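You operate a simulated robot arm through the tools that you are given. There is no shell and no other tool. Be economical: measure what you need, move in short steps, check, and stop when the job is done.

You are at the controls of a simulated two-armed robot. One attempt, no reset.

TASK
Take the orange scrap tray on the top of the conveyor belt and put it away on the shelf under the intake hopper. Then put the green pouch on the top of the grey table away on the top of the wooden bench. Then lift the intake lid open. The order counts. Set down upright: green pouch.

It is judged by the outcome, as a careful person would: the job done as asked, and still so three seconds after it is handed in. It fails if anything else is knocked over, pushed out of place, dropped, spilled or broken. Lids that push on must go on centred and level and be pressed home; caps that screw on are set level and turned clockwise until they are tight.

THE ROBOT
Two 7-joint arms with two-finger parallel grippers on one trunk, on a base that drives. Base frame: it is fixed to the floor where the robot stands at the start and does not move with it; the origin is under the middle of the robot, x ahead of it, y to its left, z up. Readings come in cm, degrees, newtons and seconds.
The left shoulder is at the start at [6, 18.9, 80.3], the right one opposite. With the tool pointing down near the work surface each hand reaches from about 10 to 66 cm from the robot's upright axis, wherever it stands, measured 20 degrees to its own side. Places, roughly: green pouch [125, -225, 75]; intake lid [-530, 530, 90]; orange scrap tray (15x18x5 cm) [70, 10, 50]; shelf under the intake hopper (20x18 cm) [-530, 518, 30]; top of the wooden bench [190, -410, 90]. Payload 3.43 kg a hand.
The tool frame of a hand sits at the grasp point between the pads (the TCP): z along the fingers, y along the line on which they close. The tips reach 3 cm beyond it. The gripper opens to 9.4 cm. The fingers are 2.8 cm wide and 1 cm thick; the gripper's body (5 by 9.6 cm) begins 5.5 cm behind the TCP.
Orientation is that of the tool frame in the base frame, as a unit quaternion [x, y, z, w]. With the fingers straight down and closing along the base's y, the tool's x points along the base's -x, its y along +y and its z along -z.

THE INTERFACE
- The arms move only by the tool apply_moves. It takes "left_deltas", "right_deltas" or both (then of equal length, played together; a hand with none holds still); each is one flat list of numbers, 6 for each row, row after row: the shift along the base's x, y, z in cm, then the turn, a rotation vector about the base's x, y, z in degrees. In form: [dx, dy, dz, rx, ry, rz, dx, dy, dz, rx, ry, rz, ...]. A call has 1 to 20 rows; each row is the pose to reach, as a shift and turn from the pose commanded when the call began. "left_jaw" and "right_jaw" are, for a hand that has rows, the closure, from 0 (fully open) to 1 (shut), set as the call begins (left out, the last holds). Rows are played at 5 a second. More than 5 cm and 8.6 degrees between two rows, or a gripper value outside its range, and nothing of the call is played. A pose out of reach is approached as far as the arm can. The call stops where the force on the tool passes 40 N (or 10 N more than at its start, if that is more) or the arm is blocked; 0.2 s more then pass. Each finger travels about 15.3 cm/s and halts on what it meets, pressing with about 40 N; the grip force reading is that of the motor and also rises with nothing between the fingers. The clock runs only during rows and for 0.2 s after the last one: add rows that repeat a pose to give the fingers time. The reply holds the time, the measured pose of the TCP, the force on the tool along the base axes, the opening and the grip force, in the units named above and with some noise, with the torque about the TCP (base axes, N m) and any sound that the robot's microphone picked up.
- Cameras (640 x 400 px; columns grow to the right, rows downward): "scene" is now at [1.61, 0.5, 134.93]; the picture's right is [0.06, -1.00, 0.00], its down [-0.78, -0.04, -0.62] and it looks along [0.62, 0.03, -0.78] (base axes); focal length 251 px, centre (320, 200). "left" rides on the left gripper at [7.6, -1.4, -10.2] in its tool frame; the picture's right is [0.18, 0.98, 0.00], its down [-0.75, 0.14, -0.64] and it looks along [-0.63, 0.12, 0.77] (tool axes); focal length 243 px, centre (320, 200). "right" rides on the right gripper at [7.6, 1.4, -10.3] in its tool frame; the picture's right is [-0.18, 0.98, 0.00], its down [-0.75, -0.14, -0.64] and it looks along [-0.63, -0.12, 0.77] (tool axes); focal length 243 px, centre (320, 200). There is no depth. A picture from a camera that has moved, and an enlarged one, comes with that camera's place and axes in the base frame and with its lens.
- grab_frame(camera): a new picture of that camera. It takes no simulated time.
- slide_trunk(by): slides the trunk up (or, below 0, down) by that many cm; the arms and the scene camera ride with it, the base frame stays. It gives what a move gives, with no picture.
- base_move(legs): drives the robot by 1 to 6 legs, each [ahead, left, turn to the left] in cm, cm and degrees, along the robot's own axes; the way and the turn of a leg run together, so that a leg with both is an arc; at most 150 cm and 180 degrees a leg. The arms and the cameras ride along, it lands a little off, and it stops where it bumps. It gives what a move gives.
- aim_head(pan, tilt): turns the head with the scene camera to pan (to the left, within 86 degrees either way) and tilt (down, from -29 to 69), counted from straight ahead of the robot. It gives what a move gives.
- close_up(camera, box): a new picture of the part [left, top, right, bottom] of that camera's present view, enlarged. It takes no simulated time.
- hand_in(): hands the job in; it is judged then, once.

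Work in short steps. Places have to be worked out from the pictures, the camera data and where the tool is seen: move nearer, look again, correct. Check each grasp and each placing, and mend what went wrong. You have 165 turns and 138 pictures in all, those below and enlarged ones among them. Open the grippers and draw the arms clear of the work before you hand the job in, unless the task says otherwise; then end with one line.

The tools are called after "Emit:" as name(argument=value, ...) on one line, values as JSON. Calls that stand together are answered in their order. apply_moves: Moves the arms, as the interface text tells. Its arguments: {"type":"object","properties":{"left_deltas":{"type":"array","items":{"type":"number"}},"left_jaw":{"type":"number"},"right_deltas":{"type":"array","items":{"type":"number"}},"right_jaw":{"type":"number"}},"required":[]} The other tools are called the same way: slide_trunk (by) slides the trunk up or down; base_move (legs) drives the base; aim_head (pan, tilt) turns the head that bears the scene camera; grab_frame (camera) takes a picture; close_up (camera, box) takes an enlarged picture of a part of a camera's view; hand_in () hands the job in.

At the start:

```text
time: 0.0
left_tool_pos: [36.14, 19.96, 84.44]
left_tcp_rot: [-0.001, 1.0, 0.0, 0.0]
left_wrist_force: [-0.6, 0.9, -0.6]
left_moment: [0.04, 0.05, -0.01]
left_grip_width: 9.44
left_finger_force: 0.0
right_tool_pos: [33.21, -10.76, 77.75]
right_tcp_rot: [0.0, 1.0, 0.001, 0.0]
right_wrist_force: [0.8, -0.3, 0.9]
right_moment: [-0.02, -0.01, 0.03]
right_grip_width: 9.39
right_finger_force: 0.0
trunk travel left (down, up): [-47.5, 51.5]
robot x, y, heading: [-0.21, 0.01, 0.3]
head pan, tilt: [3.2, 51.6]
```

scene: 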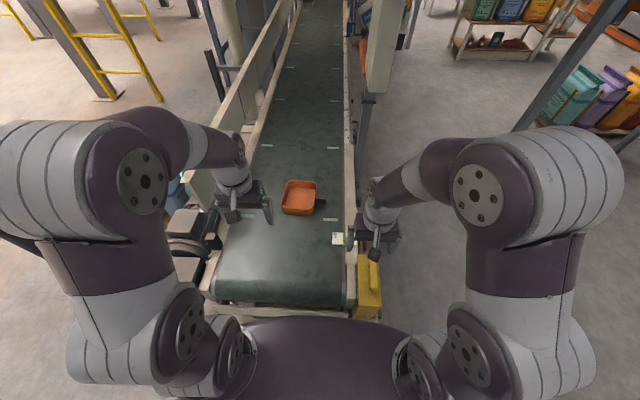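
right: 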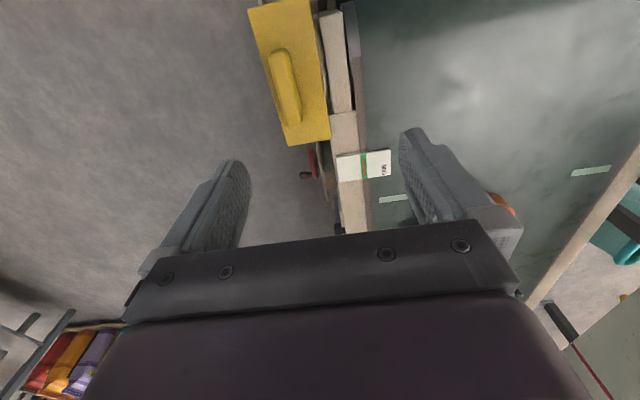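
left: 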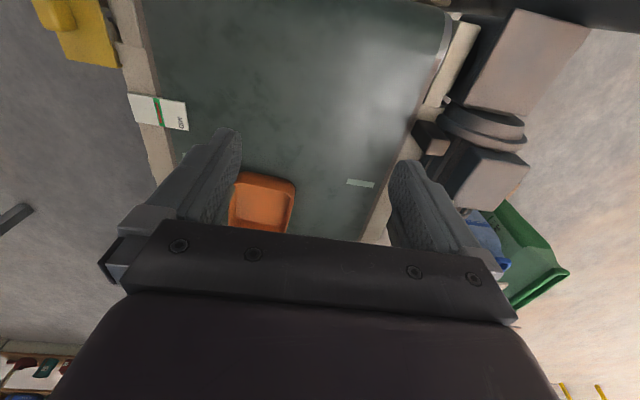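

I start by looking closer at the tray in the scene view.

Emit:
close_up(camera="scene", box=[240, 150, 380, 240])

```text
4.44 times, centred on (310, 195) of scene
camera zoom: at [1.61, 0.5, 134.93], right [0.06, -1.0, 0.0], down [-0.78, -0.04, -0.62], along [0.62, 0.03, -0.78], focal length 1114 px, centre (364, 222)
```

zoom: 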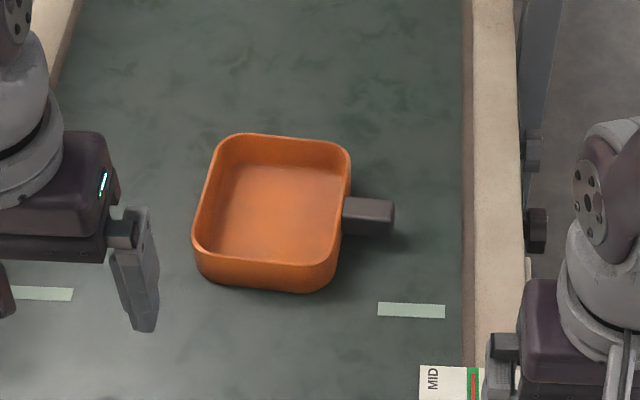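

The tray has a grey handle on its right side. Before choosing a grasp I want to see the hopper shelf, so I turn the head as far left as it goes.

Emit:
aim_head(pan=86, tilt=5)

Emit:
grab_frame(camera="scene")

```text
time: 1.6
left_tool_pos: [36.07, 20.04, 84.4]
left_tcp_rot: [0.0, 1.0, 0.0, -0.001]
left_wrist_force: [0.7, 0.7, -0.1]
left_moment: [0.03, 0.01, -0.01]
left_grip_width: 9.37
left_finger_force: 0.1
right_tool_pos: [33.34, -10.75, 77.62]
right_tcp_rot: [-0.001, 1.0, 0.0, 0.0]
right_wrist_force: [1.3, -0.5, 0.4]
right_moment: [-0.02, -0.01, 0.04]
right_grip_width: 9.4
right_finger_force: 0.0
trunk travel left (down, up): [-47.5, 51.5]
robot x, y, heading: [-0.12, 0.1, -0.0]
head pan, tilt: [85.9, 5.0]
```

```text
133 pictures are left
camera scene: at [-5.27, 9.24, 142.14], right [1.0, -0.07, 0.0], down [-0.01, -0.09, -1.0], along [0.07, 0.99, -0.09], focal length 251 px, centre (320, 200)
```

scene: 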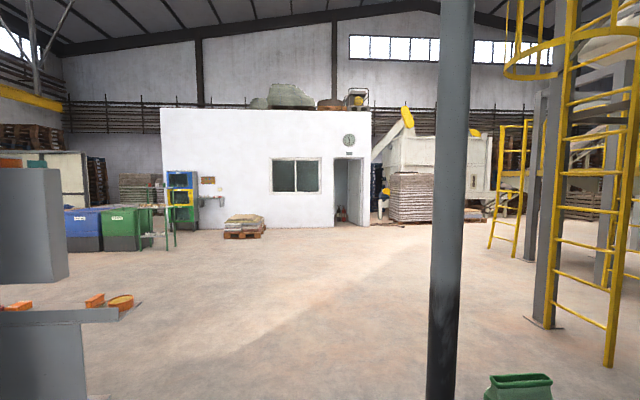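

The hopper should show up at the left edge; I enlarge there.

Emit:
close_up(camera="scene", box=[0, 140, 160, 340])

```text
2.00 times, centred on (80, 240) of scene
camera zoom: at [-5.27, 9.24, 142.14], right [1.0, -0.07, 0.0], down [-0.01, -0.09, -1.0], along [0.07, 0.99, -0.09], focal length 502 px, centre (800, 120)
```

zoom: 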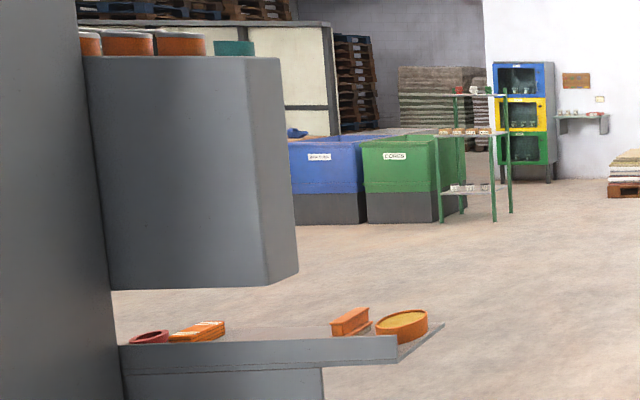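

A nearby machine hides the hopper. I back off a little and turn left to see the far side before choosing the grasp.

Emit:
base_move(legs=[[-25, 0, 0], [0, 0, 70]])

Emit:
grab_frame(camera="scene")

```text
time: 3.5
left_tool_pos: [14.04, 23.11, 84.37]
left_tcp_rot: [-0.021, 1.0, 0.001, 0.0]
left_wrist_force: [-0.4, 0.4, 0.8]
left_moment: [0.02, -0.04, 0.0]
left_grip_width: 9.42
left_finger_force: 0.0
right_tool_pos: [12.53, -7.81, 77.62]
right_tcp_rot: [-0.021, 1.0, 0.0, 0.001]
right_wrist_force: [-0.9, -0.2, -0.3]
right_moment: [0.02, -0.04, 0.03]
right_grip_width: 9.41
right_finger_force: 0.2
trunk travel left (down, up): [-47.5, 51.5]
robot x, y, heading: [-21.12, 1.39, 2.4]
head pan, tilt: [85.9, 5.0]
stopped in leg 1: the robot was blocked; the commanded pose is now the measured one
```

```text
131 pictures are left
camera scene: at [-26.87, 10.46, 142.15], right [1.0, -0.03, 0.0], down [0.0, -0.09, -1.0], along [0.03, 1.0, -0.09], focal length 251 px, centre (320, 200)
```

scene: 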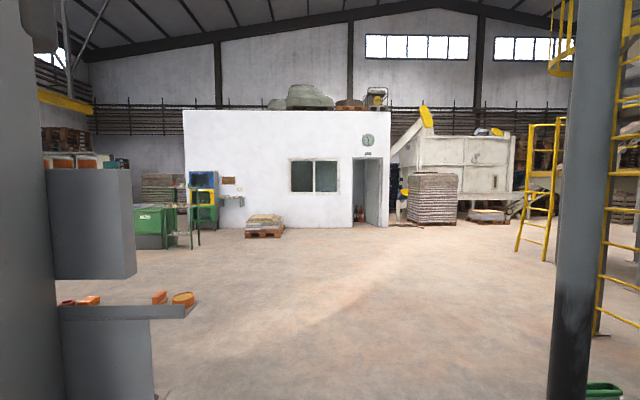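

The base was blocked after about 21 cm by something behind. I go forward a bit and look around before turning.

Emit:
aim_head(pan=86, tilt=50)

Emit:
grab_frame(camera="scene")

Emit:
aim_head(pan=-86, tilt=20)

Emit:
grab_frame(camera="scene")

```text
time: 4.6
left_tool_pos: [13.98, 23.12, 84.48]
left_tcp_rot: [-0.021, 1.0, 0.0, 0.0]
left_wrist_force: [0.5, 0.2, 0.0]
left_moment: [0.02, 0.02, -0.02]
left_grip_width: 9.39
left_finger_force: 0.0
right_tool_pos: [12.49, -7.83, 77.75]
right_tcp_rot: [-0.021, 1.0, 0.0, 0.0]
right_wrist_force: [-0.4, -0.3, -0.2]
right_moment: [-0.02, 0.03, 0.01]
right_grip_width: 9.4
right_finger_force: 0.1
trunk travel left (down, up): [-47.5, 51.5]
robot x, y, heading: [-21.46, 1.29, 2.5]
head pan, tilt: [85.9, 50.0]
```

```text
130 pictures are left
camera scene: at [-26.85, 9.07, 135.16], right [1.0, -0.03, 0.0], down [-0.02, -0.77, -0.64], along [0.02, 0.64, -0.77], focal length 251 px, centre (320, 200)
```

scene: 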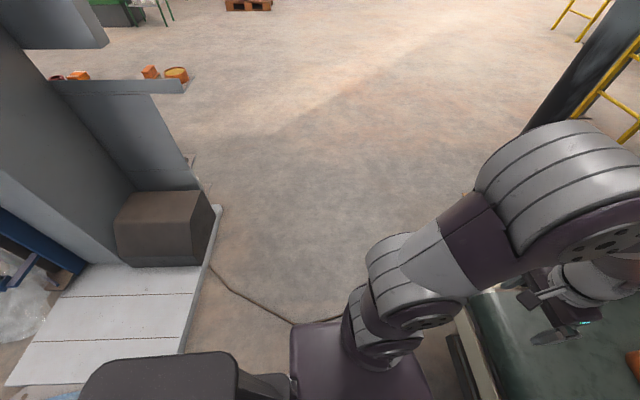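

```text
time: 7.2
left_tool_pos: [14.1, 23.15, 84.4]
left_tcp_rot: [-0.021, 1.0, -0.001, 0.0]
left_wrist_force: [0.4, 0.2, -0.5]
left_moment: [-0.01, -0.01, -0.01]
left_grip_width: 9.42
left_finger_force: 0.1
right_tool_pos: [12.49, -7.79, 77.69]
right_tcp_rot: [-0.021, 1.0, 0.0, 0.0]
right_wrist_force: [-0.1, 0.0, 0.0]
right_moment: [-0.01, -0.03, 0.0]
right_grip_width: 9.42
right_finger_force: 0.1
trunk travel left (down, up): [-47.5, 51.5]
robot x, y, heading: [-21.09, 1.25, 2.7]
head pan, tilt: [-85.9, 20.0]
```

```text
129 pictures are left
camera scene: at [-26.02, -7.88, 139.71], right [-0.99, -0.11, 0.0], down [-0.04, 0.34, -0.94], along [0.11, -0.93, -0.34], focal length 251 px, centre (320, 200)
```

scene: 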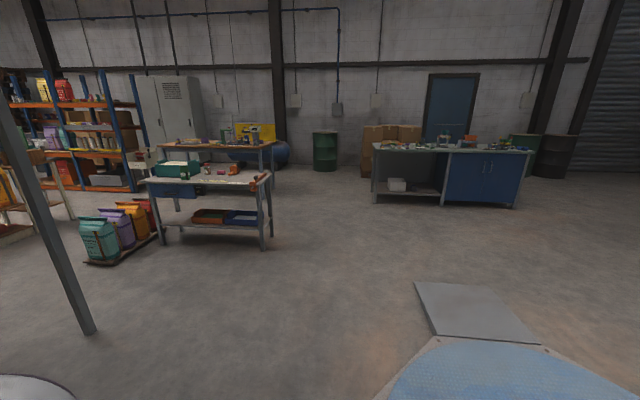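

Behind the robot is a low turntable platform. The floor to the left is free, so I strafe left past the machine and look toward the hopper.

Emit:
base_move(legs=[[12, 0, -2.7], [0, 130, 0], [0, 0, 90]])

Emit:
aim_head(pan=45, tilt=8)

Emit:
grab_frame(camera="scene")

```text
time: 10.5
left_tool_pos: [27.32, 48.57, 84.43]
left_tcp_rot: [0.007, 1.0, 0.0, 0.003]
left_wrist_force: [0.1, 0.0, 0.5]
left_moment: [0.0, 0.02, -0.01]
left_grip_width: 9.42
left_finger_force: 0.1
right_tool_pos: [24.03, 18.21, 77.71]
right_tcp_rot: [0.002, 1.0, 0.001, 0.0]
right_wrist_force: [-0.2, 0.5, 0.3]
right_moment: [0.01, -0.03, 0.0]
right_grip_width: 9.42
right_finger_force: 0.0
trunk travel left (down, up): [-47.5, 51.5]
robot x, y, heading: [-9.08, 29.34, -0.3]
head pan, tilt: [-85.9, 20.0]
stopped in leg 2: the force on the tool passed its limit at 111 N (the readings are from after the stop); the commanded pose is now the measured one
```

```text
time: 12.6
left_tool_pos: [27.27, 48.51, 84.6]
left_tcp_rot: [0.006, 1.0, 0.0, 0.002]
left_wrist_force: [-0.5, 0.0, 0.0]
left_moment: [0.01, -0.01, 0.01]
left_grip_width: 9.43
left_finger_force: 0.1
right_tool_pos: [24.16, 18.25, 77.61]
right_tcp_rot: [0.002, 1.0, 0.001, 0.0]
right_wrist_force: [0.5, 0.3, -0.2]
right_moment: [-0.03, 0.0, 0.01]
right_grip_width: 9.38
right_finger_force: 0.0
trunk travel left (down, up): [-47.5, 51.5]
robot x, y, heading: [-9.07, 29.25, -0.5]
head pan, tilt: [45.0, 8.0]
```

```text
128 pictures are left
camera scene: at [-8.38, 35.52, 141.68], right [0.7, -0.71, 0.0], down [-0.1, -0.1, -0.99], along [0.7, 0.7, -0.14], focal length 251 px, centre (320, 200)
```

scene: 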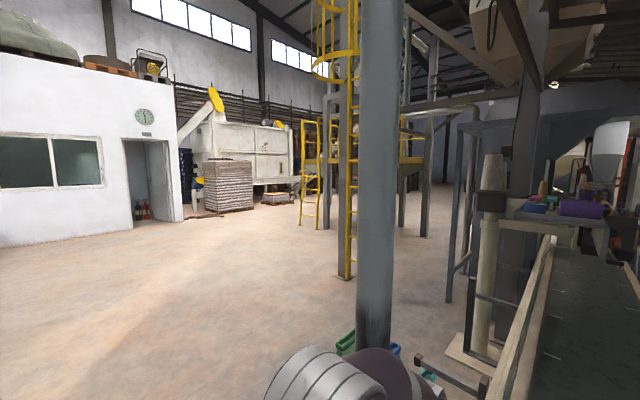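

The left hand hit something hard during the strafe. I look from the head and the left wrist camera.

Emit:
aim_head(pan=40, tilt=55)

Emit:
grab_frame(camera="scene")

Emit:
grab_frame(camera="left")

```text
time: 13.8
left_tool_pos: [27.43, 48.61, 84.5]
left_tcp_rot: [0.007, 1.0, 0.0, 0.002]
left_wrist_force: [-0.1, 0.5, 0.0]
left_moment: [-0.02, -0.02, 0.01]
left_grip_width: 9.4
left_finger_force: 0.1
right_tool_pos: [24.18, 18.13, 77.62]
right_tcp_rot: [0.001, 1.0, 0.001, 0.0]
right_wrist_force: [0.7, -1.0, 0.3]
right_moment: [0.0, 0.0, -0.01]
right_grip_width: 9.39
right_finger_force: 0.0
trunk travel left (down, up): [-47.5, 51.5]
robot x, y, heading: [-8.91, 29.12, -0.2]
head pan, tilt: [40.0, 55.0]
```

```text
127 pictures are left
camera scene: at [-9.43, 33.64, 134.52], right [0.64, -0.77, 0.0], down [-0.63, -0.52, -0.57], along [0.44, 0.37, -0.82], focal length 251 px, centre (320, 200)
```

scene: 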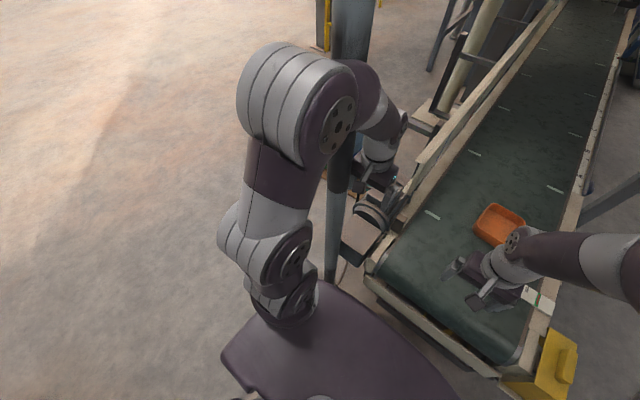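

```text
126 pictures are left
camera left: at [19.59, 47.24, 94.8], right [-0.17, 0.99, 0.0], down [0.75, 0.13, 0.65], along [0.64, 0.11, -0.76], focal length 243 px, centre (320, 200)
```

left: 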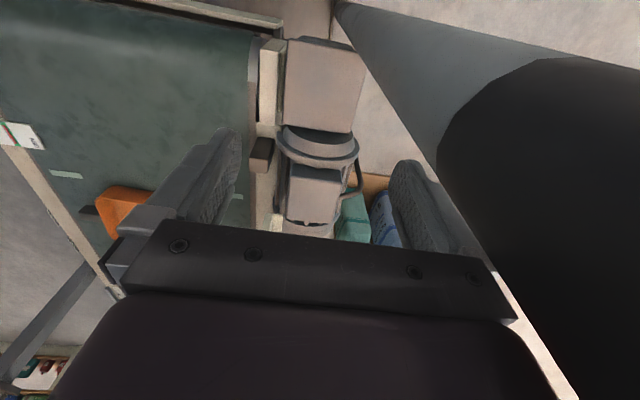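

The hand touched the structural steel pillar (nothing movable). I go back right, turn left 90° in place, then drive along +y with the arms trailing ahead, clear of pillar.

Emit:
base_move(legs=[[0, -27, 0], [0, 0, 90], [60, 0, 0]])

Emit:
aim_head(pan=50, tilt=8)

Emit:
grab_frame(camera="scene")

```text
time: 22.4
left_tool_pos: [-25.54, 99.13, 84.31]
left_tcp_rot: [-0.69, 0.724, 0.002, 0.003]
left_wrist_force: [0.8, 0.0, 0.2]
left_moment: [0.02, 0.0, 0.0]
left_grip_width: 9.41
left_finger_force: 0.1
right_tool_pos: [4.78, 94.8, 77.6]
right_tcp_rot: [-0.694, 0.72, 0.0, 0.001]
right_wrist_force: [-0.4, 0.1, 0.1]
right_moment: [-0.02, -0.02, -0.01]
right_grip_width: 9.39
right_finger_force: 0.1
trunk travel left (down, up): [-47.5, 51.5]
robot x, y, heading: [-7.47, 62.05, 87.9]
head pan, tilt: [40.0, 55.0]
```

```text
time: 23.6
left_tool_pos: [-25.48, 99.1, 84.46]
left_tcp_rot: [-0.69, 0.724, 0.002, 0.003]
left_wrist_force: [-0.1, 0.3, 1.1]
left_moment: [0.0, 0.01, 0.02]
left_grip_width: 9.4
left_finger_force: 0.0
right_tool_pos: [4.66, 95.03, 77.52]
right_tcp_rot: [-0.695, 0.719, 0.001, 0.001]
right_wrist_force: [0.2, -0.8, -0.4]
right_moment: [0.0, 0.01, 0.01]
right_grip_width: 9.38
right_finger_force: 0.1
trunk travel left (down, up): [-47.5, 51.5]
robot x, y, heading: [-7.19, 61.87, 88.1]
head pan, tilt: [50.0, 8.0]
```

```text
125 pictures are left
camera scene: at [-14.26, 62.4, 141.66], right [0.67, 0.74, 0.0], down [0.1, -0.09, -0.99], along [-0.73, 0.66, -0.14], focal length 251 px, centre (320, 200)
```

scene: 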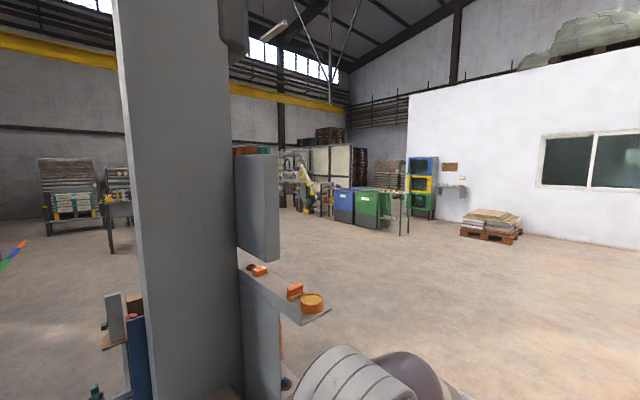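

The hopper should be near column 320, row 190; I enlarge there.

Emit:
close_up(camera="scene", box=[270, 140, 398, 220])

```text
5.00 times, centred on (334, 180) of scene
camera zoom: at [-14.26, 62.4, 141.66], right [0.67, 0.74, 0.0], down [0.1, -0.09, -0.99], along [-0.73, 0.66, -0.14], focal length 1254 px, centre (250, 300)
```

zoom: 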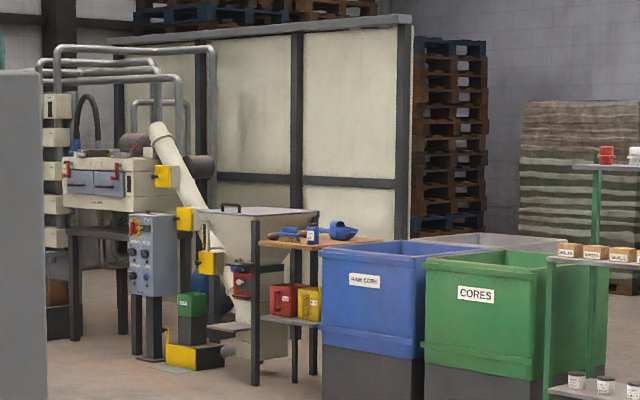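

I enlarge the hopper more.

Emit:
close_up(camera="scene", box=[295, 175, 343, 221])

```text
8.70 times, centred on (319, 198) of scene
camera zoom: at [-14.26, 62.4, 141.66], right [0.67, 0.74, 0.0], down [0.1, -0.09, -0.99], along [-0.73, 0.66, -0.14], focal length 2180 px, centre (329, 217)
```

zoom: 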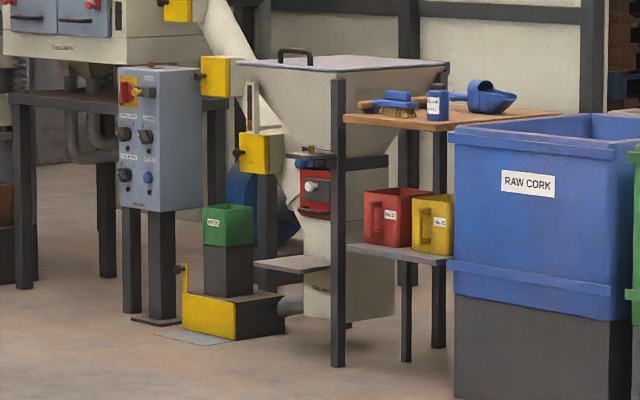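

The shelf is a small plate between two posts under the hopper cone, so it needs a slanted insertion from the −y side with the handle toward the robot. I'll pick the tray the same way, standing at the conveyor's right side facing +y. Driving there now.

Emit:
base_move(legs=[[-122, 0, 2], [0, -92, 0]])

Emit:
aim_head(pan=10, tilt=50)

Emit:
grab_frame(camera="scene")

```text
time: 34.2
left_tool_pos: [64.17, -23.38, 84.39]
left_tcp_rot: [-0.702, 0.712, 0.001, 0.003]
left_wrist_force: [0.6, -0.2, 0.4]
left_moment: [-0.02, 0.01, 0.02]
left_grip_width: 9.4
left_finger_force: 0.1
right_tool_pos: [94.62, -26.49, 77.66]
right_tcp_rot: [-0.706, 0.709, 0.0, 0.001]
right_wrist_force: [0.2, -0.6, 0.0]
right_moment: [0.01, 0.02, -0.01]
right_grip_width: 9.4
right_finger_force: 0.1
trunk travel left (down, up): [-47.5, 51.5]
robot x, y, heading: [83.8, -59.79, 89.8]
head pan, tilt: [50.0, 8.0]
```

```text
time: 35.3
left_tool_pos: [64.12, -23.34, 84.4]
left_tcp_rot: [-0.702, 0.712, 0.002, 0.003]
left_wrist_force: [0.3, -0.3, 0.4]
left_moment: [-0.01, -0.02, -0.01]
left_grip_width: 9.39
left_finger_force: 0.0
right_tool_pos: [94.51, -26.4, 77.69]
right_tcp_rot: [-0.706, 0.708, 0.001, 0.001]
right_wrist_force: [-0.2, -0.4, 1.1]
right_moment: [-0.02, 0.03, -0.01]
right_grip_width: 9.4
right_finger_force: 0.0
trunk travel left (down, up): [-47.5, 51.5]
robot x, y, heading: [83.71, -59.35, 89.8]
head pan, tilt: [10.0, 50.0]
```

```text
122 pictures are left
camera scene: at [82.48, -58.01, 135.16], right [0.99, 0.17, 0.0], down [0.13, -0.75, -0.64], along [-0.11, 0.63, -0.77], focal length 251 px, centre (320, 200)
```

scene: 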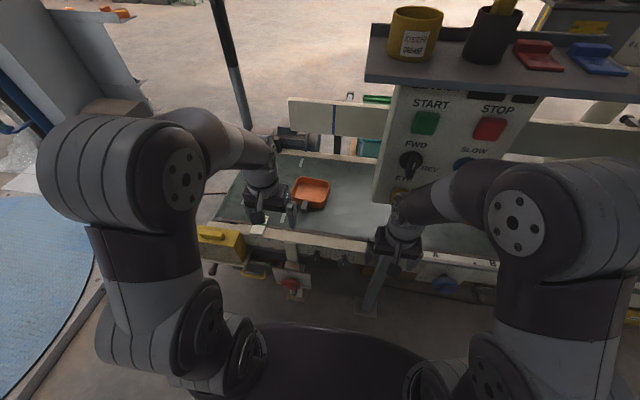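

There is a control panel with START/STOP close to the right hand, so I must keep that hand away. I look closer at panel and tray.

Emit:
close_up(camera="scene", box=[200, 140, 360, 260])

Emit:
grab_frame(camera="right")

Emit:
grab_frame(camera="left")

```text
3.33 times, centred on (280, 200) of scene
camera zoom: at [82.48, -58.01, 135.16], right [0.99, 0.17, 0.0], down [0.13, -0.75, -0.64], along [-0.11, 0.63, -0.77], focal length 836 px, centre (453, 200)
```

zoom: 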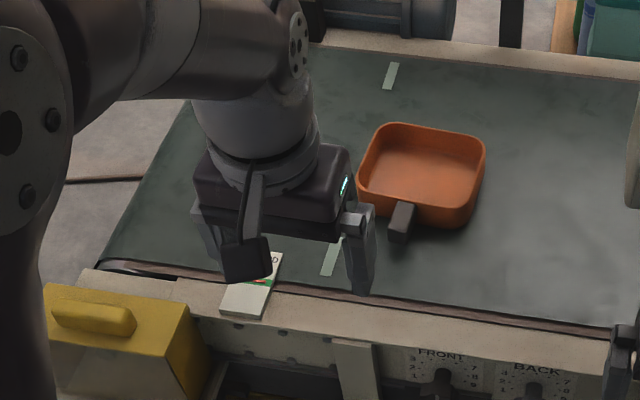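

```text
120 pictures are left
camera right: at [93.15, -34.11, 87.89], right [-0.98, 0.19, 0.0], down [0.14, 0.75, 0.64], along [0.12, 0.63, -0.77], focal length 243 px, centre (320, 200)
```

right: 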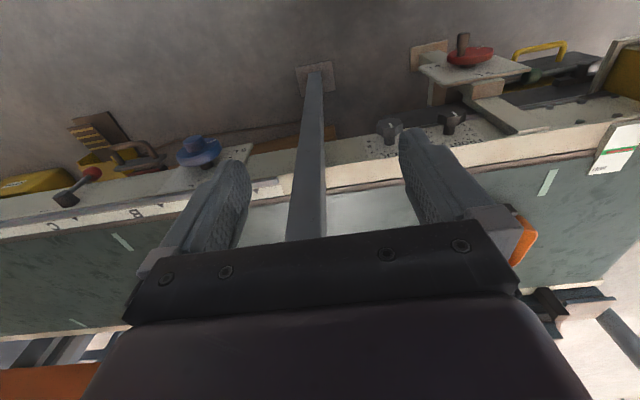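

```text
119 pictures are left
camera left: at [65.51, -31.02, 94.78], right [-0.99, -0.17, 0.0], down [-0.13, 0.75, 0.65], along [-0.11, 0.64, -0.76], focal length 243 px, centre (320, 200)
```

left: 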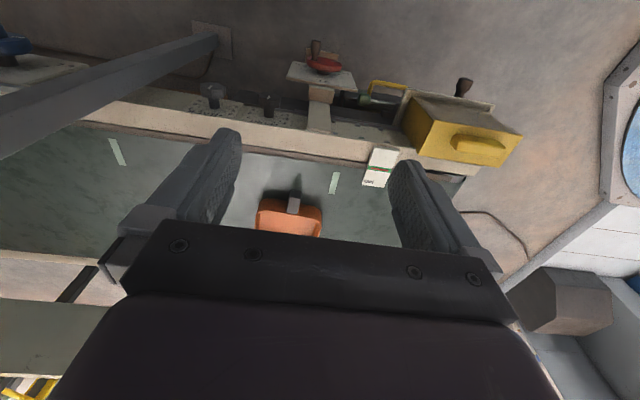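

The handle points toward me near (65, 4). I enlarge the left wrist view to pin it down.

Emit:
close_up(camera="left", box=[240, 160, 352, 240])

```text
5.00 times, centred on (296, 200) of left
camera zoom: at [65.51, -31.02, 94.78], right [-0.99, -0.17, 0.0], down [-0.13, 0.75, 0.65], along [-0.11, 0.64, -0.76], focal length 1213 px, centre (440, 200)
```

zoom: 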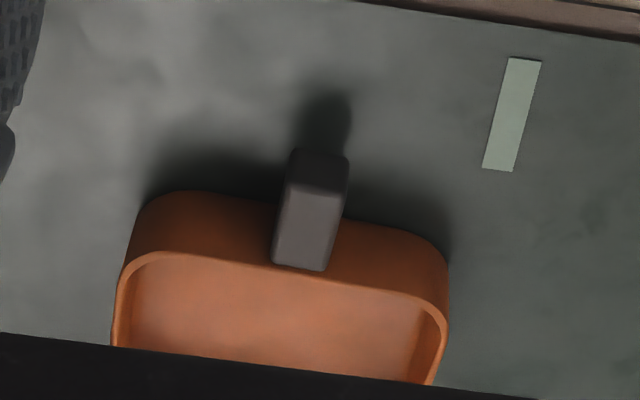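

Handle: about 2.7 cm wide, from y≈3.5 to 8.3, top z≈54, x≈65.2. I move the left hand to a pre-grasp pose, tilted 40° forward, 10 cm back along the approach.

Emit:
apply_moves(left_deltas=[0.12, 2.7, -2.8, 5, 0, 0, 0.25, 5.4, -5.6, 10, 0, 0, 0.37, 8.1, -8.4, 15, 0, 0, 0.5, 10.8, -11.2, 20, 0, 0, 0.62, 13.5, -14, 25, 0, 0, 0.75, 16.2, -16.8, 30, 0, 0, 0.87, 18.9, -19.6, 35, 0, 0, 1, 21.6, -22.4, 40, 0, 0, 1, 21.6, -22.4, 40, 0, 0], left_jaw=0)

Emit:
grab_frame(camera="left")

Emit:
close_up(camera="scene", box=[240, 150, 352, 230])

```text
time: 37.3
left_tool_pos: [65.14, -1.94, 61.91]
left_tcp_rot: [-0.658, 0.668, 0.246, 0.243]
left_wrist_force: [0.3, 0.4, -0.7]
left_moment: [0.0, 0.0, 0.04]
left_grip_width: 9.41
left_finger_force: 0.1
right_tool_pos: [94.6, -26.47, 77.72]
right_tcp_rot: [-0.707, 0.707, 0.0, 0.0]
right_wrist_force: [-0.5, -0.3, -0.5]
right_moment: [0.03, 0.0, 0.0]
right_grip_width: 9.42
right_finger_force: 0.2
trunk travel left (down, up): [-47.5, 51.5]
robot x, y, heading: [83.49, -59.4, 89.9]
head pan, tilt: [10.0, 50.0]
```

```text
117 pictures are left
camera left: at [66.46, -14.37, 64.95], right [-0.99, -0.13, -0.11], down [-0.13, 0.16, 0.98], along [-0.11, 0.98, -0.17], focal length 243 px, centre (320, 200)
```

left: 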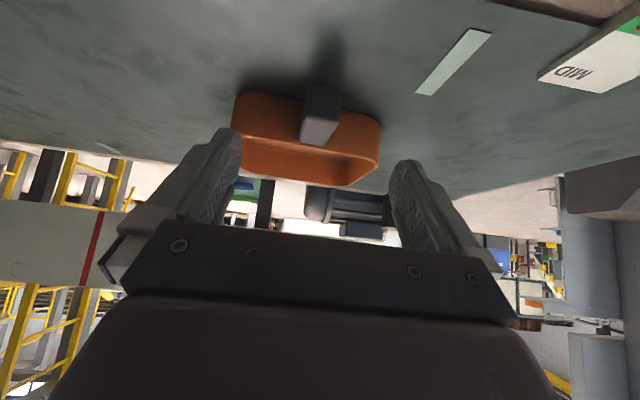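

```text
5.00 times, centred on (296, 190) of scene
camera zoom: at [82.49, -58.05, 135.16], right [0.99, 0.17, 0.0], down [0.13, -0.75, -0.64], along [-0.11, 0.63, -0.77], focal length 1254 px, centre (440, 250)
```

zoom: 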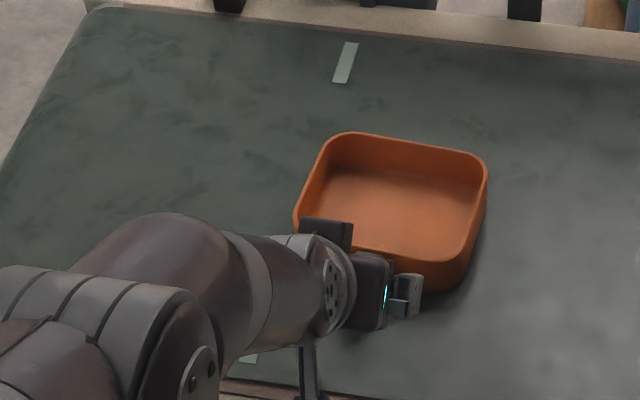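

I enlarge the left wrist view to fix the handle's height.

Emit:
close_up(camera="left", box=[264, 70, 392, 150])

```text
5.00 times, centred on (328, 110) of left
camera zoom: at [66.46, -14.37, 64.95], right [-0.99, -0.13, -0.11], down [-0.13, 0.16, 0.98], along [-0.11, 0.98, -0.17], focal length 1213 px, centre (280, 650)
```

zoom: 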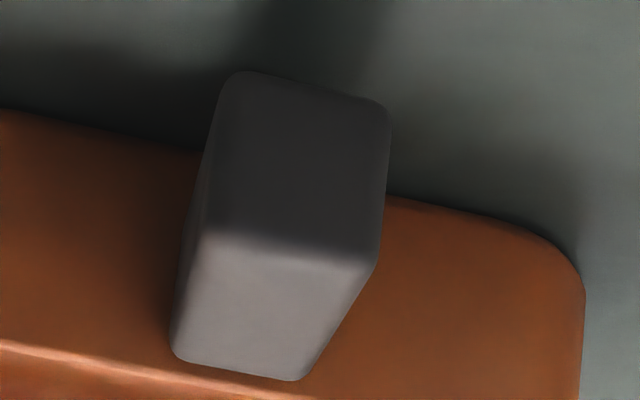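

Triangulated: handle top z≈56.5, y 1.5–6.1, x≈65.2. I advance to (65.2, 2.7, 56.4).

Emit:
apply_moves(left_deltas=[0, 2.3, -2.8, 0, 0, 0, 0.1, 4.6, -5.6, 0, 0, 0, 0.1, 4.6, -5.6, 0, 0, 0])

Emit:
grab_frame(camera="left")

```text
time: 38.1
left_tool_pos: [65.11, 2.61, 56.65]
left_tcp_rot: [-0.66, 0.668, 0.245, 0.242]
left_wrist_force: [-0.1, -0.2, -0.8]
left_moment: [0.01, 0.0, 0.0]
left_grip_width: 9.41
left_finger_force: 0.0
right_tool_pos: [94.52, -26.48, 77.68]
right_tcp_rot: [-0.706, 0.708, 0.001, 0.001]
right_wrist_force: [0.2, -0.2, 0.0]
right_moment: [0.01, 0.01, -0.01]
right_grip_width: 9.39
right_finger_force: 0.0
trunk travel left (down, up): [-47.5, 51.5]
robot x, y, heading: [83.58, -59.98, 89.8]
head pan, tilt: [10.0, 50.0]
```

```text
114 pictures are left
camera left: at [66.54, -9.79, 59.6], right [-0.99, -0.13, -0.11], down [-0.13, 0.16, 0.98], along [-0.11, 0.98, -0.17], focal length 243 px, centre (320, 200)
```

left: 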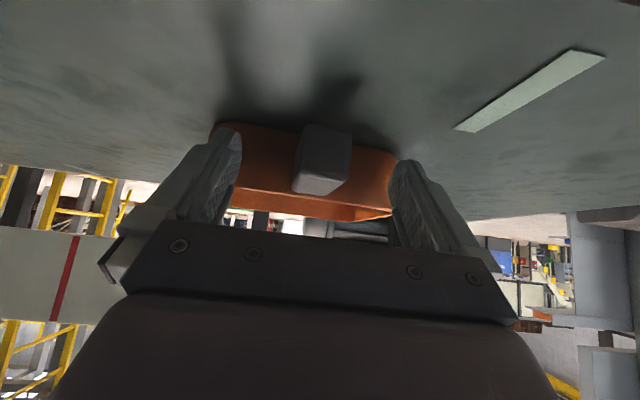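

The handle lies between the fingers. I close the left gripper.

Emit:
apply_moves(left_deltas=[0, 0, 0, 0, 0, 0, 0, 0, 0, 0, 0, 0, 0, 0, 0, 0, 0, 0, 0, 0, 0, 0, 0, 0], left_jaw=1)

Emit:
grab_frame(camera="left")

```text
time: 39.1
left_tool_pos: [65.26, 2.65, 56.64]
left_tcp_rot: [-0.659, 0.668, 0.246, 0.243]
left_wrist_force: [1.4, -0.1, 1.4]
left_moment: [0.11, -0.27, -0.26]
left_grip_width: 2.98
left_finger_force: 40.0
right_tool_pos: [94.5, -26.6, 77.71]
right_tcp_rot: [-0.706, 0.708, 0.0, 0.001]
right_wrist_force: [-0.5, -0.7, 0.1]
right_moment: [-0.01, 0.0, 0.02]
right_grip_width: 9.41
right_finger_force: 0.1
trunk travel left (down, up): [-47.5, 51.5]
robot x, y, heading: [83.85, -59.89, 90.1]
head pan, tilt: [10.0, 50.0]
```

```text
113 pictures are left
camera left: at [66.55, -9.81, 59.61], right [-0.99, -0.13, -0.11], down [-0.13, 0.16, 0.98], along [-0.11, 0.98, -0.17], focal length 243 px, centre (320, 200)
```

left: 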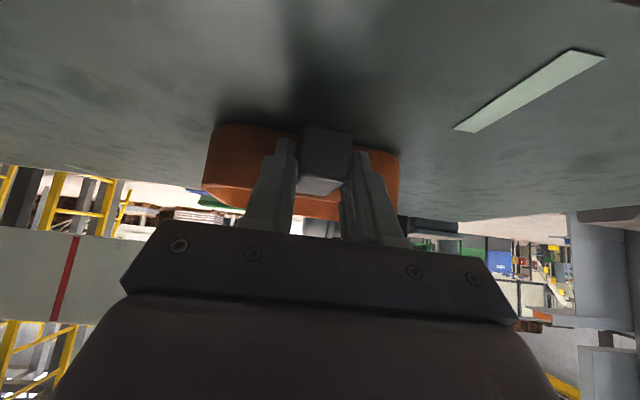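

Gripped at 2.98 cm. Lifting slowly.

Emit:
apply_moves(left_deltas=[0, 0, 1, 0, 0, 0, 0, 0, 3, 0, 0, 0, 0, 0, 6, 0, 0, 0, 0, 0, 9, 0, 0, 0, 0, -1, 13, 0, 0, 0, 0, -4, 16, 0, 0, 0, 0, -7, 19, 0, 0, 0, 0, -7, 19, 0, 0, 0])

Emit:
grab_frame(camera="left")

Emit:
grab_frame(camera="scene")

```text
time: 40.9
left_tool_pos: [65.19, -4.24, 75.34]
left_tcp_rot: [-0.659, 0.668, 0.245, 0.243]
left_wrist_force: [-0.1, 0.6, 0.2]
left_moment: [0.04, 0.0, 0.02]
left_grip_width: 0.0
left_finger_force: 33.6
right_tool_pos: [94.51, -26.5, 77.52]
right_tcp_rot: [-0.706, 0.708, 0.001, 0.0]
right_wrist_force: [-0.3, 0.7, 1.0]
right_moment: [0.03, 0.0, -0.01]
right_grip_width: 9.41
right_finger_force: 0.1
trunk travel left (down, up): [-47.5, 51.5]
robot x, y, heading: [83.64, -59.81, 89.8]
head pan, tilt: [10.0, 50.0]
```

```text
112 pictures are left
camera left: at [66.47, -16.61, 78.38], right [-0.99, -0.13, -0.11], down [-0.13, 0.16, 0.98], along [-0.11, 0.98, -0.18], focal length 243 px, centre (320, 200)
```

left: 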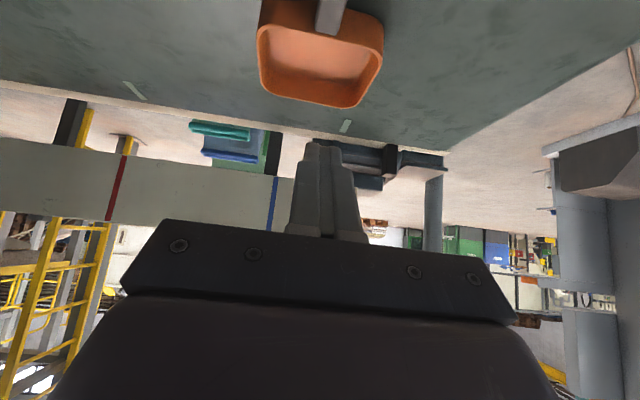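

```text
111 pictures are left
camera scene: at [82.48, -57.95, 135.15], right [0.99, 0.17, 0.0], down [0.13, -0.76, -0.64], along [-0.11, 0.63, -0.77], focal length 251 px, centre (320, 200)
```

scene: 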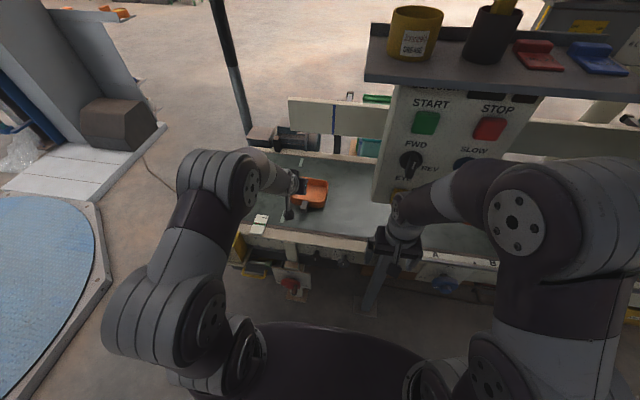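

The tray slipped out and is still on the belt; that grip was too shallow. I open, go steeper (25° tilt) so the pads can enclose the handle fully, and re-measure.

Emit:
apply_moves(left_deltas=[0, 0, -2, -5, 0, 0, 0, 0, -5, -10, 0, 0, 0, 1, -9, -15, 0, 0, 0, 1, -9, -15, 0, 0], left_jaw=0)

Emit:
grab_frame(camera="left")

Emit:
close_up(camera="scene", box=[240, 150, 352, 230])

```text
time: 41.9
left_tool_pos: [65.03, -3.43, 66.44]
left_tcp_rot: [-0.685, 0.695, 0.155, 0.154]
left_wrist_force: [0.4, 0.0, -0.1]
left_moment: [0.0, 0.01, -0.05]
left_grip_width: 9.41
left_finger_force: 0.0
right_tool_pos: [94.65, -26.51, 77.62]
right_tcp_rot: [-0.706, 0.708, 0.001, 0.001]
right_wrist_force: [-0.5, 0.1, -0.5]
right_moment: [0.04, -0.03, -0.01]
right_grip_width: 9.41
right_finger_force: 0.0
trunk travel left (down, up): [-47.5, 51.5]
robot x, y, heading: [83.94, -60.06, 89.8]
head pan, tilt: [10.0, 50.0]
```

```text
110 pictures are left
camera left: at [66.37, -14.61, 72.59], right [-0.99, -0.15, -0.08], down [-0.13, 0.41, 0.9], along [-0.11, 0.9, -0.42], focal length 243 px, centre (320, 200)
```

left: 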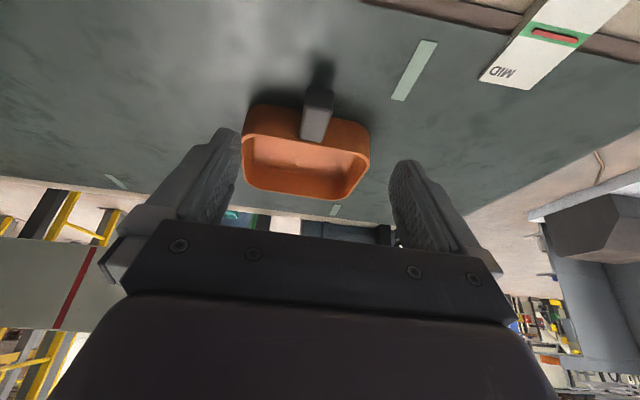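

```text
5.00 times, centred on (296, 190) of scene
camera zoom: at [82.51, -58.12, 135.16], right [0.99, 0.17, 0.0], down [0.13, -0.75, -0.64], along [-0.11, 0.63, -0.77], focal length 1254 px, centre (440, 250)
```

zoom: 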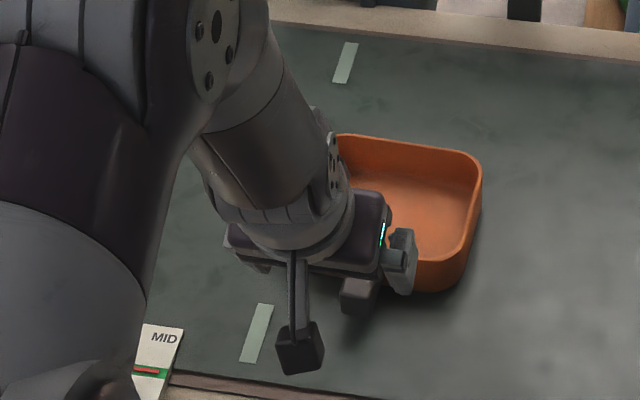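

Emit:
close_up(camera="left", box=[256, 80, 384, 160])

```text
5.00 times, centred on (320, 120) of left
camera zoom: at [66.37, -14.61, 72.59], right [-0.99, -0.15, -0.08], down [-0.13, 0.41, 0.9], along [-0.11, 0.9, -0.42], focal length 1213 px, centre (320, 600)
```

zoom: 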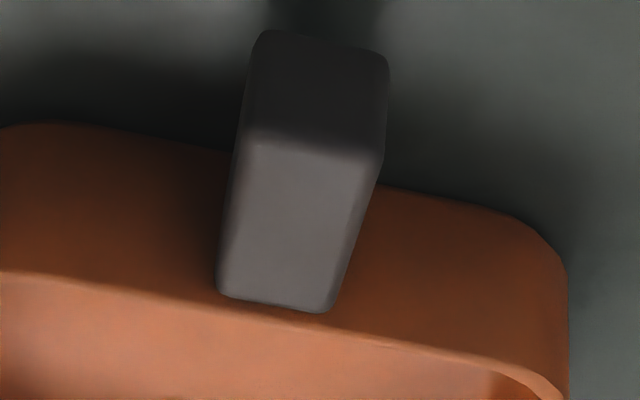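

The handle spans y 1.4–5.8, z 53.9–56.4, belt about 51.8. I descend so TCP sits at (65.25, 3.2, 55.6), then close.

Emit:
apply_moves(left_deltas=[0.1, 2.5, -4, 0, 0, 0, 0.1, 4.5, -7.5, 0, 0, 0, 0.1, 6.5, -10.8, 0, 0, 0, 0.1, 6.5, -10.8, 0, 0, 0])

Emit:
grab_frame(camera="left")

```text
time: 42.9
left_tool_pos: [65.41, 3.28, 55.61]
left_tcp_rot: [-0.685, 0.695, 0.156, 0.155]
left_wrist_force: [1.3, -1.0, 1.5]
left_moment: [0.05, -0.13, -0.14]
left_grip_width: 9.39
left_finger_force: 0.1
right_tool_pos: [94.56, -26.46, 77.72]
right_tcp_rot: [-0.706, 0.708, 0.001, 0.001]
right_wrist_force: [0.8, -0.2, -0.4]
right_moment: [-0.03, 0.01, 0.01]
right_grip_width: 9.37
right_finger_force: 0.1
trunk travel left (down, up): [-47.5, 51.5]
robot x, y, heading: [83.51, -59.84, 89.7]
head pan, tilt: [10.0, 50.0]
```

```text
107 pictures are left
camera left: at [66.67, -7.93, 61.76], right [-0.99, -0.15, -0.07], down [-0.13, 0.41, 0.9], along [-0.11, 0.9, -0.42], focal length 243 px, centre (320, 200)
```

left: 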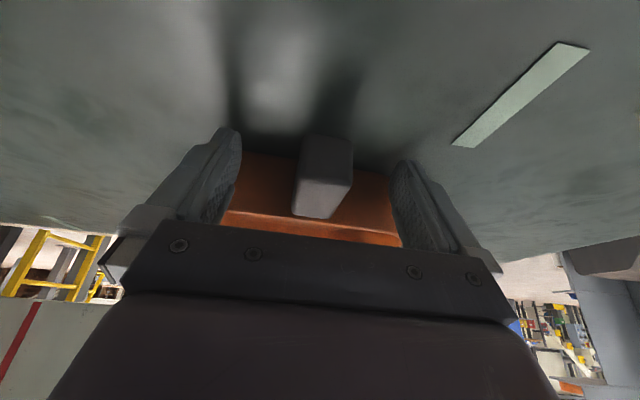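

Handle is well between the pads. Closing, with time to settle.

Emit:
apply_moves(left_deltas=[0, -0.2, 0, 0, 0, 0, 0, -0.2, 0, 0, 0, 0, 0, -0.2, 0, 0, 0, 0, 0, -0.2, 0, 0, 0, 0, 0, -0.2, 0.5, 0, 0, 0, 0, -0.2, 1, 0, 0, 0, 0, -0.2, 2, 0, 0, 0, 0, -0.2, 3, 0, 0, 0, 0, -0.2, 3, 0, 0, 0], left_jaw=1)

Emit:
grab_frame(camera="left")

```text
time: 44.9
left_tool_pos: [65.37, 3.06, 58.76]
left_tcp_rot: [-0.684, 0.695, 0.156, 0.155]
left_wrist_force: [1.0, 0.3, -1.1]
left_moment: [-0.12, 0.0, 0.0]
left_grip_width: 2.96
left_finger_force: 40.3
right_tool_pos: [94.68, -26.39, 77.7]
right_tcp_rot: [-0.705, 0.709, 0.001, 0.001]
right_wrist_force: [0.1, -0.2, -0.9]
right_moment: [0.02, -0.01, 0.01]
right_grip_width: 9.4
right_finger_force: 0.1
trunk travel left (down, up): [-47.5, 51.5]
robot x, y, heading: [83.73, -59.81, 89.9]
head pan, tilt: [10.0, 50.0]
```

```text
106 pictures are left
camera left: at [66.71, -8.1, 64.83], right [-0.99, -0.15, -0.07], down [-0.13, 0.41, 0.9], along [-0.11, 0.9, -0.42], focal length 243 px, centre (320, 200)
```

left: 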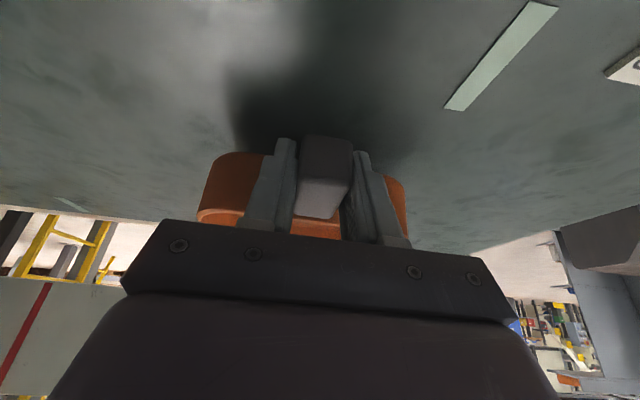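

Held and level. I lift further and draw it back gently.

Emit:
apply_moves(left_deltas=[0, 0, 2, 0, 0, 0, 0, 0, 4, 0, 0, 0, 0, 0, 6, 0, 0, 0, 0, 0, 8, 0, 0, 0, 0, 0, 10, 0, 0, 0, 0, 0, 12, 0, 0, 0, 0, -2, 14, 0, 0, 0, 0, -4, 16, 0, 0, 0, 0, -6, 18, 0, 0, 0, 0, -8, 20, 0, 0, 0, 0, -10, 22, 0, 0, 0, 0, -12, 24, 0, 0, 0, 0, -12, 24, 0, 0, 0])

Emit:
grab_frame(camera="scene")

```text
time: 47.7
left_tool_pos: [65.29, -8.87, 82.6]
left_tcp_rot: [-0.685, 0.695, 0.155, 0.154]
left_wrist_force: [0.0, 0.7, -1.7]
left_moment: [-0.11, 0.02, 0.0]
left_grip_width: 2.98
left_finger_force: 39.7
right_tool_pos: [94.56, -26.33, 77.58]
right_tcp_rot: [-0.706, 0.708, 0.001, 0.001]
right_wrist_force: [0.0, 0.9, 0.1]
right_moment: [0.04, 0.01, 0.0]
right_grip_width: 9.4
right_finger_force: 0.1
trunk travel left (down, up): [-47.5, 51.5]
robot x, y, heading: [83.94, -59.67, 89.7]
head pan, tilt: [10.0, 50.0]
```

```text
105 pictures are left
camera scene: at [82.48, -57.94, 135.15], right [0.99, 0.17, 0.0], down [0.13, -0.76, -0.64], along [-0.11, 0.63, -0.77], focal length 251 px, centre (320, 200)
```

scene: 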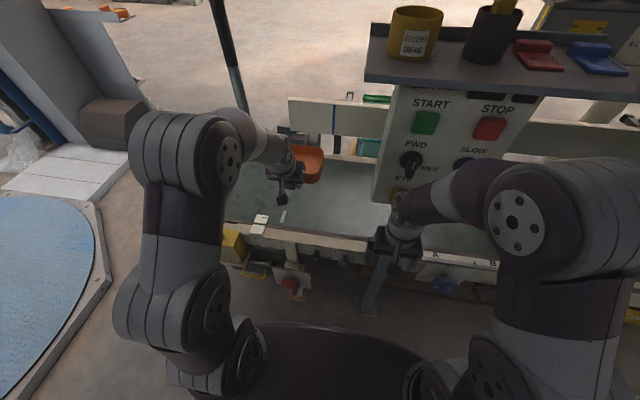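

Secure. I pull the left hand in closer, then drive left off the conveyor side and up along +y past the pillar.

Emit:
apply_moves(left_deltas=[0, -4, 0, 0, 0, 0, 0, -8, 0, 0, 0, 0, 0, -12, 0, 0, 0, 0, 0, -16, 0, 0, 0, 0, 0, -16, 0, 0, 0, 0])

Emit:
base_move(legs=[[0, 91, 0], [130, 0, 0], [120, 0, 0]])

Emit:
aim_head(pan=60, tilt=15)

Emit:
grab_frame(camera="scene")

```text
time: 48.9
left_tool_pos: [65.41, -24.83, 82.82]
left_tcp_rot: [-0.685, 0.694, 0.156, 0.155]
left_wrist_force: [0.6, 0.1, -0.8]
left_moment: [-0.11, -0.03, 0.01]
left_grip_width: 3.0
left_finger_force: 40.1
right_tool_pos: [94.62, -26.41, 77.72]
right_tcp_rot: [-0.706, 0.708, 0.001, 0.001]
right_wrist_force: [0.0, 0.5, 0.0]
right_moment: [0.01, 0.01, -0.02]
right_grip_width: 9.42
right_finger_force: 0.1
trunk travel left (down, up): [-47.5, 51.5]
robot x, y, heading: [83.82, -59.48, 89.7]
head pan, tilt: [10.0, 50.0]
```

```text
time: 58.8
left_tool_pos: [-18.36, 90.26, 82.82]
left_tcp_rot: [-0.621, 0.752, 0.138, 0.174]
left_wrist_force: [-0.1, 0.2, -1.5]
left_moment: [-0.11, 0.01, 0.02]
left_grip_width: 2.98
left_finger_force: 39.9
right_tool_pos: [10.26, 83.49, 78.21]
right_tcp_rot: [-0.638, 0.77, -0.002, 0.009]
right_wrist_force: [1.2, -0.7, 0.1]
right_moment: [0.01, 0.0, 0.02]
right_grip_width: 9.38
right_finger_force: 0.1
trunk travel left (down, up): [-47.5, 51.5]
robot x, y, heading: [-5.43, 53.2, 79.5]
head pan, tilt: [10.0, 50.0]
stopped in leg 2: the robot was blocked; the commanded pose is now the measured one
```

```text
time: 60.0
left_tool_pos: [-18.32, 90.26, 82.86]
left_tcp_rot: [-0.62, 0.752, 0.137, 0.177]
left_wrist_force: [-0.3, 0.1, -1.6]
left_moment: [-0.1, 0.04, 0.02]
left_grip_width: 2.96
left_finger_force: 39.3
right_tool_pos: [10.16, 83.52, 78.11]
right_tcp_rot: [-0.64, 0.768, -0.003, 0.009]
right_wrist_force: [0.4, 0.4, 0.6]
right_moment: [0.03, 0.02, 0.01]
right_grip_width: 9.38
right_finger_force: 0.1
trunk travel left (down, up): [-47.5, 51.5]
robot x, y, heading: [-5.26, 52.84, 79.4]
head pan, tilt: [60.0, 15.0]
```

```text
104 pictures are left
camera scene: at [-15.75, 52.64, 140.34], right [0.65, 0.76, 0.02], down [0.21, -0.16, -0.96], along [-0.73, 0.63, -0.27], focal length 251 px, centre (320, 200)
```

scene: 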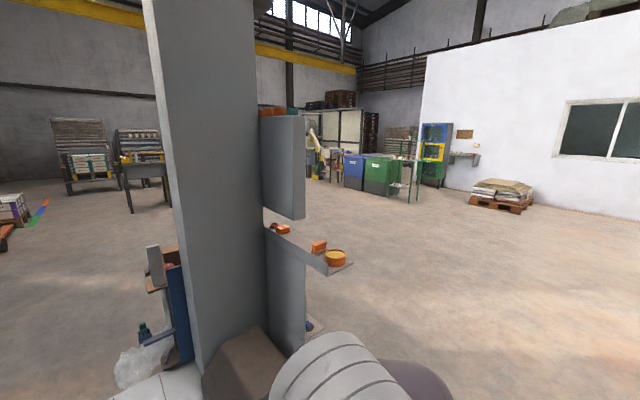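

The right elbow met the pillar. I back off, straighten, shift to x≈−25 (middle between pillar and the machine's shelf tip at x≈−75), and go on.

Emit:
base_move(legs=[[-14, 0, 0], [0, 0, 10.5], [0, 17, 0], [150, 0, 0]])

Emit:
grab_frame(camera="scene")

```text
time: 60.7
left_tool_pos: [-18.38, 90.32, 82.48]
left_tcp_rot: [-0.622, 0.751, 0.138, 0.172]
left_wrist_force: [0.0, 0.0, -1.4]
left_moment: [-0.12, 0.02, 0.0]
left_grip_width: 2.96
left_finger_force: 40.3
right_tool_pos: [10.04, 83.48, 77.97]
right_tcp_rot: [-0.64, 0.768, -0.002, 0.006]
right_wrist_force: [-1.1, -0.7, -0.4]
right_moment: [0.03, 0.01, 0.0]
right_grip_width: 9.37
right_finger_force: 0.1
trunk travel left (down, up): [-47.5, 51.5]
robot x, y, heading: [-5.56, 52.66, 79.7]
head pan, tilt: [60.0, 15.0]
stopped in leg 1: the robot was blocked; the commanded pose is now the measured one
```

```text
103 pictures are left
camera scene: at [-15.43, 52.9, 140.41], right [0.65, 0.76, 0.01], down [0.21, -0.17, -0.96], along [-0.73, 0.63, -0.27], focal length 251 px, centre (320, 200)
```

scene: 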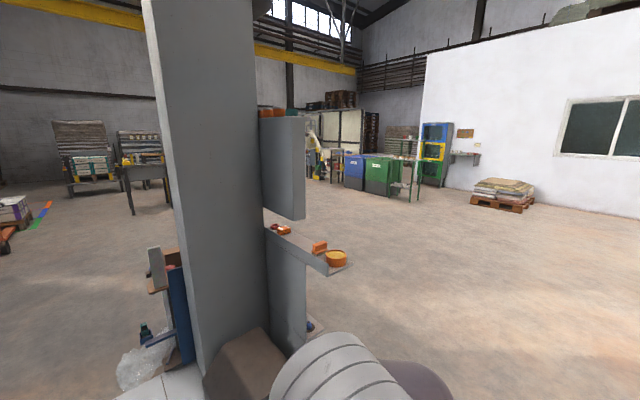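

Blocked backward too; I look to the right side to see what's touching.

Emit:
aim_head(pan=-55, tilt=50)

Emit:
grab_frame(camera="scene")

```text
time: 62.6
left_tool_pos: [-18.41, 90.19, 82.56]
left_tcp_rot: [-0.622, 0.752, 0.137, 0.173]
left_wrist_force: [0.7, 0.8, -1.1]
left_moment: [-0.11, 0.06, -0.02]
left_grip_width: 2.98
left_finger_force: 40.0
right_tool_pos: [10.04, 83.46, 77.87]
right_tcp_rot: [-0.64, 0.768, -0.003, 0.005]
right_wrist_force: [0.0, 0.4, 0.9]
right_moment: [0.01, -0.01, -0.02]
right_grip_width: 9.43
right_finger_force: 0.1
trunk travel left (down, up): [-47.5, 51.5]
robot x, y, heading: [-5.95, 52.63, 79.6]
head pan, tilt: [-55.0, 50.0]
```

```text
102 pictures are left
camera scene: at [-1.35, 50.05, 135.18], right [0.42, -0.91, 0.01], down [-0.69, -0.32, -0.65], along [0.6, 0.27, -0.76], focal length 251 px, centre (320, 200)
```

scene: 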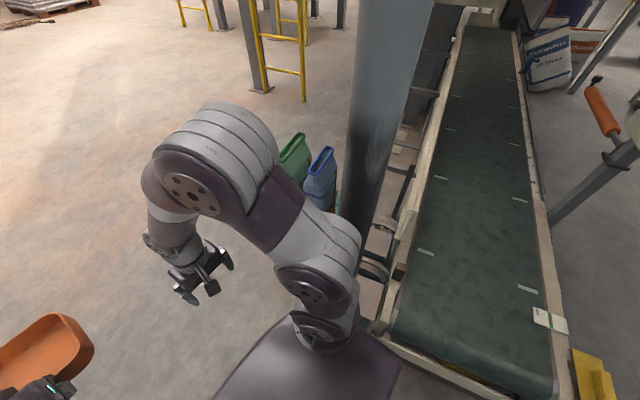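

The right shoulder is against the pillar and motor. I slide straight left away from it.

Emit:
base_move(legs=[[0, 18, 0]])

```text
time: 64.2
left_tool_pos: [-35.28, 93.61, 82.85]
left_tcp_rot: [-0.62, 0.753, 0.142, 0.169]
left_wrist_force: [-0.1, 0.7, -1.4]
left_moment: [-0.13, 0.0, 0.03]
left_grip_width: 2.98
left_finger_force: 39.7
right_tool_pos: [-6.81, 86.83, 77.67]
right_tcp_rot: [-0.639, 0.769, 0.001, 0.002]
right_wrist_force: [-0.3, 0.4, 0.8]
right_moment: [0.01, -0.03, -0.02]
right_grip_width: 9.4
right_finger_force: 0.0
trunk travel left (down, up): [-47.5, 51.5]
robot x, y, heading: [-23.38, 55.97, 79.5]
head pan, tilt: [-55.0, 50.0]
```

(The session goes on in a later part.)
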